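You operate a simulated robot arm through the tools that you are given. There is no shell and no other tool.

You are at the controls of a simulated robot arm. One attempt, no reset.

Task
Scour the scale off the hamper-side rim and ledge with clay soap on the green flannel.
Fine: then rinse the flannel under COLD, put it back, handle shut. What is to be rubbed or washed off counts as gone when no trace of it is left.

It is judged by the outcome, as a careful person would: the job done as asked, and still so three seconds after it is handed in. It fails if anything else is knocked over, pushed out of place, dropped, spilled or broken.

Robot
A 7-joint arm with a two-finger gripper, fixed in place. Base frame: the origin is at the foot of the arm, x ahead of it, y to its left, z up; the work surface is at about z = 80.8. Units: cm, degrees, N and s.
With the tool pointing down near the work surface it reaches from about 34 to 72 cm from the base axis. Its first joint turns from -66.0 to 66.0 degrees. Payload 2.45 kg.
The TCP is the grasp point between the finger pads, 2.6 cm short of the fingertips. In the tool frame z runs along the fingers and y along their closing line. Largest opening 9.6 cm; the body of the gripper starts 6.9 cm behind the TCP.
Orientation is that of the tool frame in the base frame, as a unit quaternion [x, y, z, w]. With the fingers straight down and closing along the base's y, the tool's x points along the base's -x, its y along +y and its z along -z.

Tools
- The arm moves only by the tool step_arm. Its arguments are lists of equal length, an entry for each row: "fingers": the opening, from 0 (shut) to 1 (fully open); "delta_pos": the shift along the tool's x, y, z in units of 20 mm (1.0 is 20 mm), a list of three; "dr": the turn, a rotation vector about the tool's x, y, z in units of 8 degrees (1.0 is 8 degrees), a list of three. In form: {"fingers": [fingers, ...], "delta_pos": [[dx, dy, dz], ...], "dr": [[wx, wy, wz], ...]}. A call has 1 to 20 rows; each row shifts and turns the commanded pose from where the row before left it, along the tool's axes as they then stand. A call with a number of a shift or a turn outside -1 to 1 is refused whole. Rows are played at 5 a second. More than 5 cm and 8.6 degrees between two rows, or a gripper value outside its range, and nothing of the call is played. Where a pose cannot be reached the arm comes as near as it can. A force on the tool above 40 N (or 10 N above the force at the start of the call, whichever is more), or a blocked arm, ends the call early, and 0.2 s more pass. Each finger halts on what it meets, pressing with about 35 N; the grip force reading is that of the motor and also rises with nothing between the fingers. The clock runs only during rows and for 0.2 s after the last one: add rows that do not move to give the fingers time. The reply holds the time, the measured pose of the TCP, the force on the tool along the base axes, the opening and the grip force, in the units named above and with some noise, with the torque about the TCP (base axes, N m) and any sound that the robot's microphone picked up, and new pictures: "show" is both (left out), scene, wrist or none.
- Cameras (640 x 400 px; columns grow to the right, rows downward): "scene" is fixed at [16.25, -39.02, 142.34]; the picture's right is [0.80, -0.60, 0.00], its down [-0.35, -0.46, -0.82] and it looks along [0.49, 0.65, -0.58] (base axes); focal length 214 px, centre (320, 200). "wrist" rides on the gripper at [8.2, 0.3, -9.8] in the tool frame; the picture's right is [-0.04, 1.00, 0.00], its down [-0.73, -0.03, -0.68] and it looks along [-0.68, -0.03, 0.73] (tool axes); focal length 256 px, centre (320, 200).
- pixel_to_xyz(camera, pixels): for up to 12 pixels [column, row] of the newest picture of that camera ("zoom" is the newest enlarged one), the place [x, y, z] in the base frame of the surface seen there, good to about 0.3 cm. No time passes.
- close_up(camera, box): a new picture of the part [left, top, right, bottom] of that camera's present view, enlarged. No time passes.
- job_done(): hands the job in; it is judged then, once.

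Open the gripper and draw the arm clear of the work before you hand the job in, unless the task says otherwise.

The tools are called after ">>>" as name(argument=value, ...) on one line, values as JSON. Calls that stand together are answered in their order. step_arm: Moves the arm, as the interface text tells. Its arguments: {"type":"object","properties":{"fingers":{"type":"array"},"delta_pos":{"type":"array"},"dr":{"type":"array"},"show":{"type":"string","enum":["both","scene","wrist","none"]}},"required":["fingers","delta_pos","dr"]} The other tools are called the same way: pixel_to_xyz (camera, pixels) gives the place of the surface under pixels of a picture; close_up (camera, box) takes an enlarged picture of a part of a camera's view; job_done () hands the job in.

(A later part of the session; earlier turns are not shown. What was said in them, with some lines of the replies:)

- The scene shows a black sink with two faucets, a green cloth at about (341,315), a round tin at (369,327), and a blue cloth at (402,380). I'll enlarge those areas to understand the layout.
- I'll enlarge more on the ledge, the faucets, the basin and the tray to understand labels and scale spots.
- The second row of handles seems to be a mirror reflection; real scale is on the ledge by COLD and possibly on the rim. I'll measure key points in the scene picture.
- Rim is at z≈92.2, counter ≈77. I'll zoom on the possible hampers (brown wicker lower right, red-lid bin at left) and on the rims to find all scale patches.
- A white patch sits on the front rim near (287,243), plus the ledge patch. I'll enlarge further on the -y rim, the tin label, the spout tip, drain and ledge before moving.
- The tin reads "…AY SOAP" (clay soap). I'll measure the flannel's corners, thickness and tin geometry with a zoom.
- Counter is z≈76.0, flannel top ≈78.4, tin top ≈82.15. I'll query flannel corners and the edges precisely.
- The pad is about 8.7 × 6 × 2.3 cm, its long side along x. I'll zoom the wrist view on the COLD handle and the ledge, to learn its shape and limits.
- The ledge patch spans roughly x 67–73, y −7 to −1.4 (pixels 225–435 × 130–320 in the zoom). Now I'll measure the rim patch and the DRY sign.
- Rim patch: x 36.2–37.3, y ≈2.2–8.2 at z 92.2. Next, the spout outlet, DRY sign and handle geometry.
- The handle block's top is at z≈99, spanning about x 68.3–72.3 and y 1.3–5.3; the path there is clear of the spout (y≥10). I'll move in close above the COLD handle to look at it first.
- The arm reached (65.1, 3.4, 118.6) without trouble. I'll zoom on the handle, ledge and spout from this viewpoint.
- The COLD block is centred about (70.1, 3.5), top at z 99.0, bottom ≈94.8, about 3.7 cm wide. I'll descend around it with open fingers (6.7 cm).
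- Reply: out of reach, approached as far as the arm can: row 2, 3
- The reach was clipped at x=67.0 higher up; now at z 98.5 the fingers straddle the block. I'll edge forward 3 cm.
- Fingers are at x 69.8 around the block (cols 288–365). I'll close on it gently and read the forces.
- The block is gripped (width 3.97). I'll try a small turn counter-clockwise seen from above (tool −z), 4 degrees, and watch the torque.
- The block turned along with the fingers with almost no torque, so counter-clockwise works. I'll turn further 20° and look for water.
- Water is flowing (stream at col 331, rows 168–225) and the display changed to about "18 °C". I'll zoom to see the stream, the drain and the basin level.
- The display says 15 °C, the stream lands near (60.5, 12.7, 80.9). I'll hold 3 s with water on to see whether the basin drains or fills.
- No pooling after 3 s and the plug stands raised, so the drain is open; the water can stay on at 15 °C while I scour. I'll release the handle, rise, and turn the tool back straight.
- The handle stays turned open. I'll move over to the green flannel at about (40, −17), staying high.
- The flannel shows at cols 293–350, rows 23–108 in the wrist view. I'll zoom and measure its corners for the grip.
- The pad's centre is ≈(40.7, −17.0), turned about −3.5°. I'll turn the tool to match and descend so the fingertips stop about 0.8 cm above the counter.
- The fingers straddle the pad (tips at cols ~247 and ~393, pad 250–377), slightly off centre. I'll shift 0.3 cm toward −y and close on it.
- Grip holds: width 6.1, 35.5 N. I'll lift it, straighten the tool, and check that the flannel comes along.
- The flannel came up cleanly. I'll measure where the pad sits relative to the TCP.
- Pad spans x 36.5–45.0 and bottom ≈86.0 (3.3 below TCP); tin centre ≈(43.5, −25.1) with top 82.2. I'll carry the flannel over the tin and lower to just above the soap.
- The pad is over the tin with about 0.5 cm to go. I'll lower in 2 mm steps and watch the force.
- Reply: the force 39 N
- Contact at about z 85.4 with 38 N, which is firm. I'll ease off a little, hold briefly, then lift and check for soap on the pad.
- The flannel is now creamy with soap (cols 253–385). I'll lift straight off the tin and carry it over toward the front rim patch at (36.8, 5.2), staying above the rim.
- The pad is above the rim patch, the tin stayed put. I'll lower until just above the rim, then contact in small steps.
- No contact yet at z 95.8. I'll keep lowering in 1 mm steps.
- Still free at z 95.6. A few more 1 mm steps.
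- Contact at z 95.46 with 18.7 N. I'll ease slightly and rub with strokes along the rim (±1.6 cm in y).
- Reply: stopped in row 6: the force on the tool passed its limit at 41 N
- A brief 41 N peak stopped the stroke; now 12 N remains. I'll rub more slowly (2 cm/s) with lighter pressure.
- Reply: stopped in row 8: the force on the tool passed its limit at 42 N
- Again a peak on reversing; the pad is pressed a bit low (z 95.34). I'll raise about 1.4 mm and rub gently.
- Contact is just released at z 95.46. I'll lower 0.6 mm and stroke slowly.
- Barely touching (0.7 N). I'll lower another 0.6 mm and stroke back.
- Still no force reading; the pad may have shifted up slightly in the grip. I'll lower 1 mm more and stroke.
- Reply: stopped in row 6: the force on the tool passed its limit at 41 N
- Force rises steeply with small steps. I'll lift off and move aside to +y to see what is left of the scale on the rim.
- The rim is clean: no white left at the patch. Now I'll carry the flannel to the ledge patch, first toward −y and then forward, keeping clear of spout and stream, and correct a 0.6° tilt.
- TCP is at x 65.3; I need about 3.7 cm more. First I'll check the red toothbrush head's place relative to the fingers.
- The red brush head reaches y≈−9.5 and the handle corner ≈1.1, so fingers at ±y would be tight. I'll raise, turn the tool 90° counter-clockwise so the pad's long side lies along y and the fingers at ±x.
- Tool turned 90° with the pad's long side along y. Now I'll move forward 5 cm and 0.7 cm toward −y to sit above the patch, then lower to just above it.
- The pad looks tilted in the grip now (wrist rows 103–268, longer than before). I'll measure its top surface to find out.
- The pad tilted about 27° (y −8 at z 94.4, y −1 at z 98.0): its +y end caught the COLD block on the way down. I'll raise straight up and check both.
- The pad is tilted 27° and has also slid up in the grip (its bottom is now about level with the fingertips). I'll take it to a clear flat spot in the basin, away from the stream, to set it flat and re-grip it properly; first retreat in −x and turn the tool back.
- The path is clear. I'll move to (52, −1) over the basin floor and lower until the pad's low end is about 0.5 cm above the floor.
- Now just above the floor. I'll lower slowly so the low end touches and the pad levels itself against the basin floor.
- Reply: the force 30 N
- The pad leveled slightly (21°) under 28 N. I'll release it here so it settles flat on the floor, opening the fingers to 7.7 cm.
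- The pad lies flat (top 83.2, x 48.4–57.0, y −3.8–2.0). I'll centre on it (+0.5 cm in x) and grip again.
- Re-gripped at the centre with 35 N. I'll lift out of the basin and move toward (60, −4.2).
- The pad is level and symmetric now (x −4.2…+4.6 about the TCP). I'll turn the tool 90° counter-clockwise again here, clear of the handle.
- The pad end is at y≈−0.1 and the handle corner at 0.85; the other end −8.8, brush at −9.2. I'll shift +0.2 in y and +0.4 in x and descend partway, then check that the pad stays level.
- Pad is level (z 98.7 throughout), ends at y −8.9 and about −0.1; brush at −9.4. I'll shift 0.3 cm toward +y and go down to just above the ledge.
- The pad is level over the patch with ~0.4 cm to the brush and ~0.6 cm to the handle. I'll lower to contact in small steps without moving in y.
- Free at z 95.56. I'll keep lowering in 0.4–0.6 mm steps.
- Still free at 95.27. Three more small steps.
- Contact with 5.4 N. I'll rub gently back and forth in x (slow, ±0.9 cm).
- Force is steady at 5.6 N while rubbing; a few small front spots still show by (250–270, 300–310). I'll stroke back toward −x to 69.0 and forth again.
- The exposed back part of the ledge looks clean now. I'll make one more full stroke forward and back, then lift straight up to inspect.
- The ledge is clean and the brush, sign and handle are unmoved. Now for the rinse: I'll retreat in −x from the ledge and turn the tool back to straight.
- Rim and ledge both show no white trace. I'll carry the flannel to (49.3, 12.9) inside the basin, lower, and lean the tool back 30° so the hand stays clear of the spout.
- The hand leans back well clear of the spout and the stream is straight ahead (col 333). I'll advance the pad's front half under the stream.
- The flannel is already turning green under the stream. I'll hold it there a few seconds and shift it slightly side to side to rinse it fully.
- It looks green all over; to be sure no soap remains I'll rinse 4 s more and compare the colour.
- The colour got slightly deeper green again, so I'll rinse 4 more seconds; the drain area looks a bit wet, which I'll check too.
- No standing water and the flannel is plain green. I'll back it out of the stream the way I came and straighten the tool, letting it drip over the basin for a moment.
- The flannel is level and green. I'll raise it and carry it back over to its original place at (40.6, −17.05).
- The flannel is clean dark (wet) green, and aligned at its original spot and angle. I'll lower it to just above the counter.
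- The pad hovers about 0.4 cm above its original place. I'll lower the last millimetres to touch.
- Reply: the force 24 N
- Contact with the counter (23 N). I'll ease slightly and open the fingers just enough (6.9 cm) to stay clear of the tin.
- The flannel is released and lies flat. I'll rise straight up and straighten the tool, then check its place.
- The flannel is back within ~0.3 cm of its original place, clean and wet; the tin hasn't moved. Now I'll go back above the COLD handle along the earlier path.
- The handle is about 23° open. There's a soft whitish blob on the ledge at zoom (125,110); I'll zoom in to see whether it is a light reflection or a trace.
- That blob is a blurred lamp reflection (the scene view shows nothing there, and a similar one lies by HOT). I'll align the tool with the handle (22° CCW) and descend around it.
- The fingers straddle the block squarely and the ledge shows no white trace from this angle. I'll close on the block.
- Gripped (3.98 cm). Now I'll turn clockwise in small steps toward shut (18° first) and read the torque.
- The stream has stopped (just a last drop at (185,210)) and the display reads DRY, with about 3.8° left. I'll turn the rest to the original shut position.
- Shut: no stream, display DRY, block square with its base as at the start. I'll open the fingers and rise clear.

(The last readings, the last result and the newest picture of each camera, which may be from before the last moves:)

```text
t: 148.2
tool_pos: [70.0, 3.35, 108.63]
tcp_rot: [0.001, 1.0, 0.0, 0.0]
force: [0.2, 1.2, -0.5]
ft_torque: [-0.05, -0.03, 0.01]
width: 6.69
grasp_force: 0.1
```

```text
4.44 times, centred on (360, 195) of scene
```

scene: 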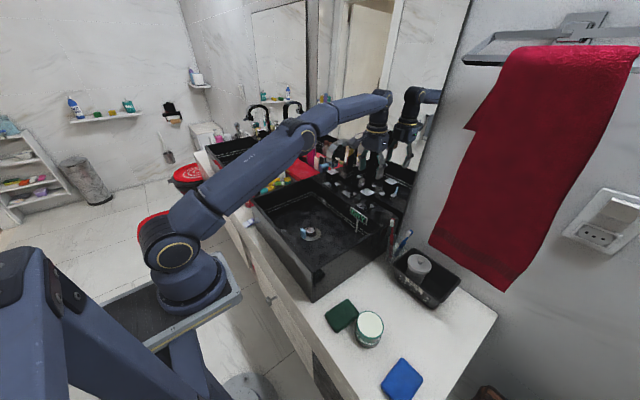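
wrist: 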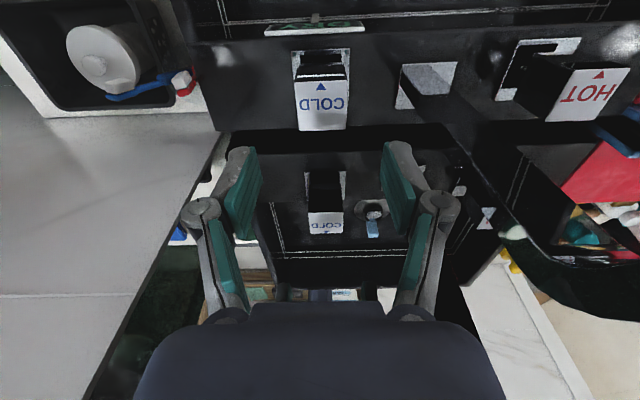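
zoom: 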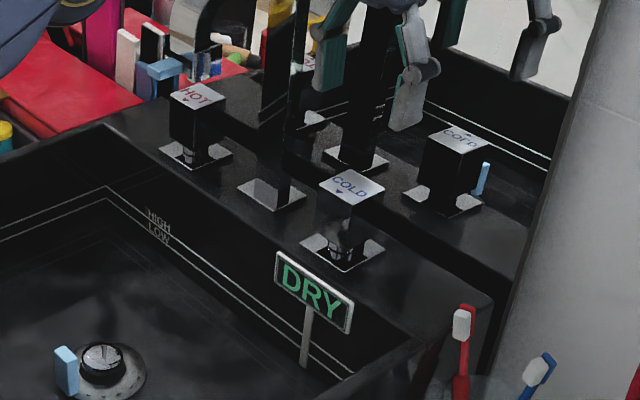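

The handle is shut and square with its plate. I'll draw the arm back toward its starting pose, clear of the work, and do a final check.

>>> step_arm(fingers=[0.8, 0.9, 1, 1, 1, 1, 1, 1, 1, 1, 1, 1, 1, 1, 1], delta_pos=[[0.6, -0.078, -0.83], [0.94, -0.078, -0.83], [0.94, -0.078, -0.83], [0.94, -0.078, -0.83], [0.94, -0.078, -0.83], [0.94, -0.078, -0.83], [0.94, -0.078, -0.83], [0.94, -0.078, -0.83], [0.94, -0.078, -0.83], [0.94, -0.078, -0.83], [0.94, -0.078, -0.83], [0.94, -0.078, -0.83], [0.94, -0.078, -0.83], [0.94, -0.078, -0.83], [0.4, 0, 0]], dr=[[0, 0, 0], [0, 0, 0], [0, 0, 0], [0, 0, 0], [0, 0, 0], [0, 0, 0], [0, 0, 0], [0, 0, 0], [0, 0, 0], [0, 0, 0], [0, 0, 0], [0, 0, 0], [0, 0, 0], [0, 0, 0], [0, 0, 0]], show="both")

>>> close_up(camera="scene", box=[230, 120, 430, 300])

>>> close_up(camera="wrist", box=[280, 140, 320, 185])

>>> close_up(camera="scene", box=[275, 230, 299, 254])

>>> close_up(camera="scene", box=[300, 240, 500, 400])

>>> close_up(camera="wrist", box=[250, 0, 550, 150])

```text
t: 151.4
tool_pos: [43.57, 1.22, 131.88]
tcp_rot: [0.001, 1.0, 0.0, 0.001]
force: [1.0, -1.1, -0.1]
ft_torque: [0.02, -0.01, 0.02]
width: 9.59
grasp_force: 0.3
```

scene: 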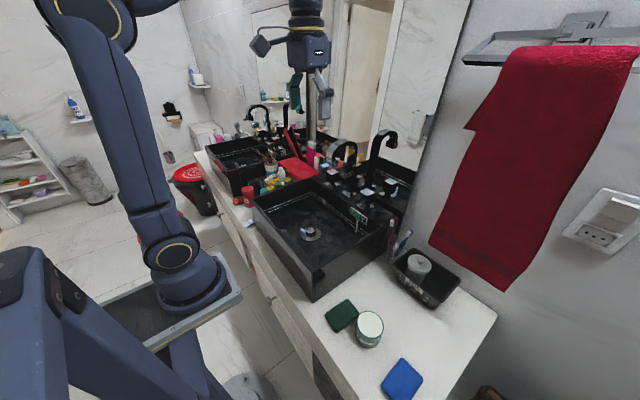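
wrist: 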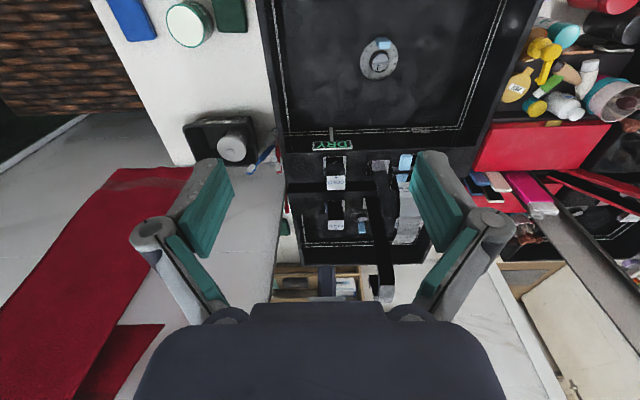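

```text
2.22 times, centred on (330, 210) of scene
```

zoom: 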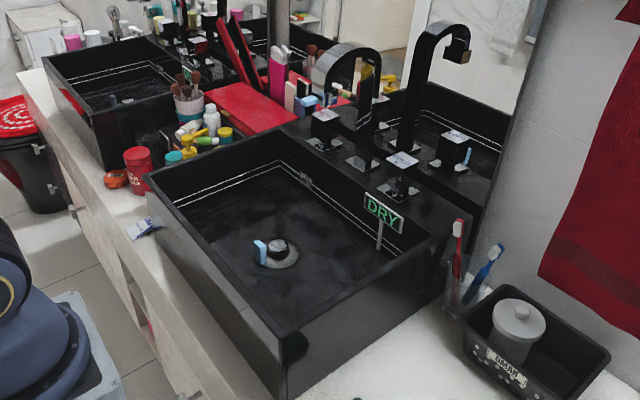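

```text
8.89 times, centred on (300, 162) of wrist
```

zoom: 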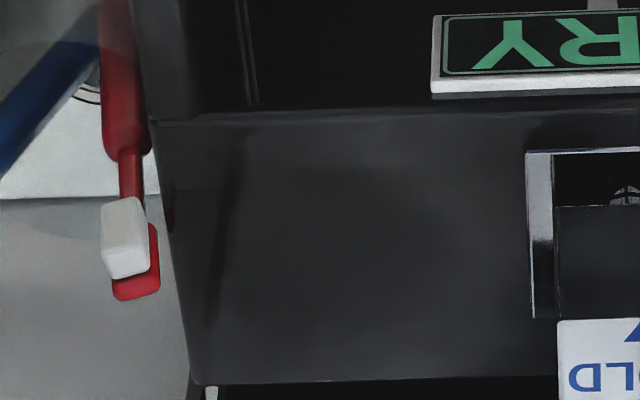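

```text
16.00 times, centred on (287, 242) of scene
```

zoom: 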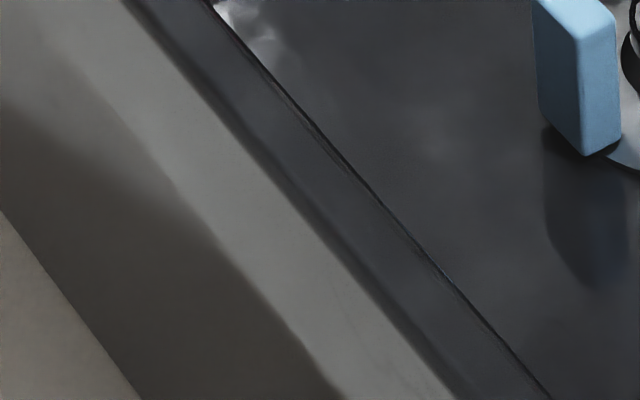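

```text
2.50 times, centred on (400, 320) of scene
```

zoom: 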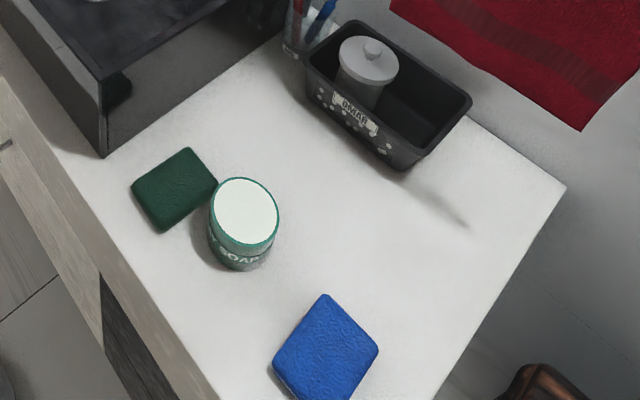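

```text
2.13 times, centred on (400, 75) of wrist
```

zoom: 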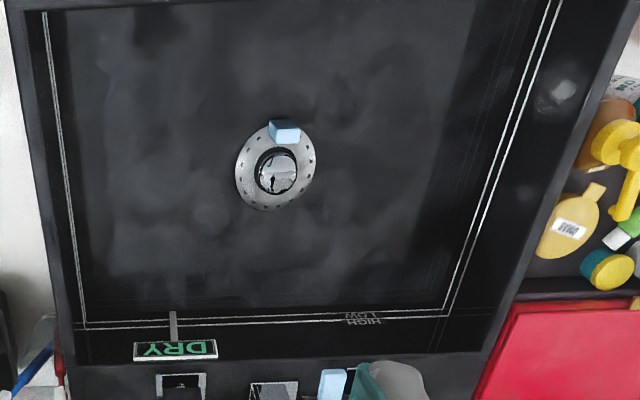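

Everything checks out: the rim and ledge show no white trace, and the basin is dry with the display at DRY and COLD shut. The flannel is back in its spot, rinsed green, and the brushes, tin, blue cloth and tray are unmoved. The gripper is open and clear, so I'll hand it in.

>>> job_done()

```text
The job is handed in.
```

I scoured the scale off the hamper-side sink's rim and ledge, and in the last close-ups neither spot shows any trace.

- **Scouring:** I took clay soap on the green flannel and rubbed the front rim patch, then the ledge patch beside COLD.
- **Scope:** I read "hamper-side" as the basin nearer the wicker hamper. Those were the only two scale patches I saw on it.
- **Rinse:** I held the flannel under COLD (15 °C) until no soap showed.
- **Put back:** The flannel lies within about 0.3 cm of where it started. It is still wet.
- **Handle:** COLD is shut and square with its plate. The stream has stopped and the display reads DRY.

Two things happened along the way:

- **Slip:** The flannel caught on the COLD handle and twisted in the grip. I set it down on the basin floor to re-grip it before finishing the ledge.
- **Water:** COLD ran from before the scouring until after the flannel was back. The basin drained, with no standing water.

The soap tin, brushes, blue cloth and tray look unmoved.
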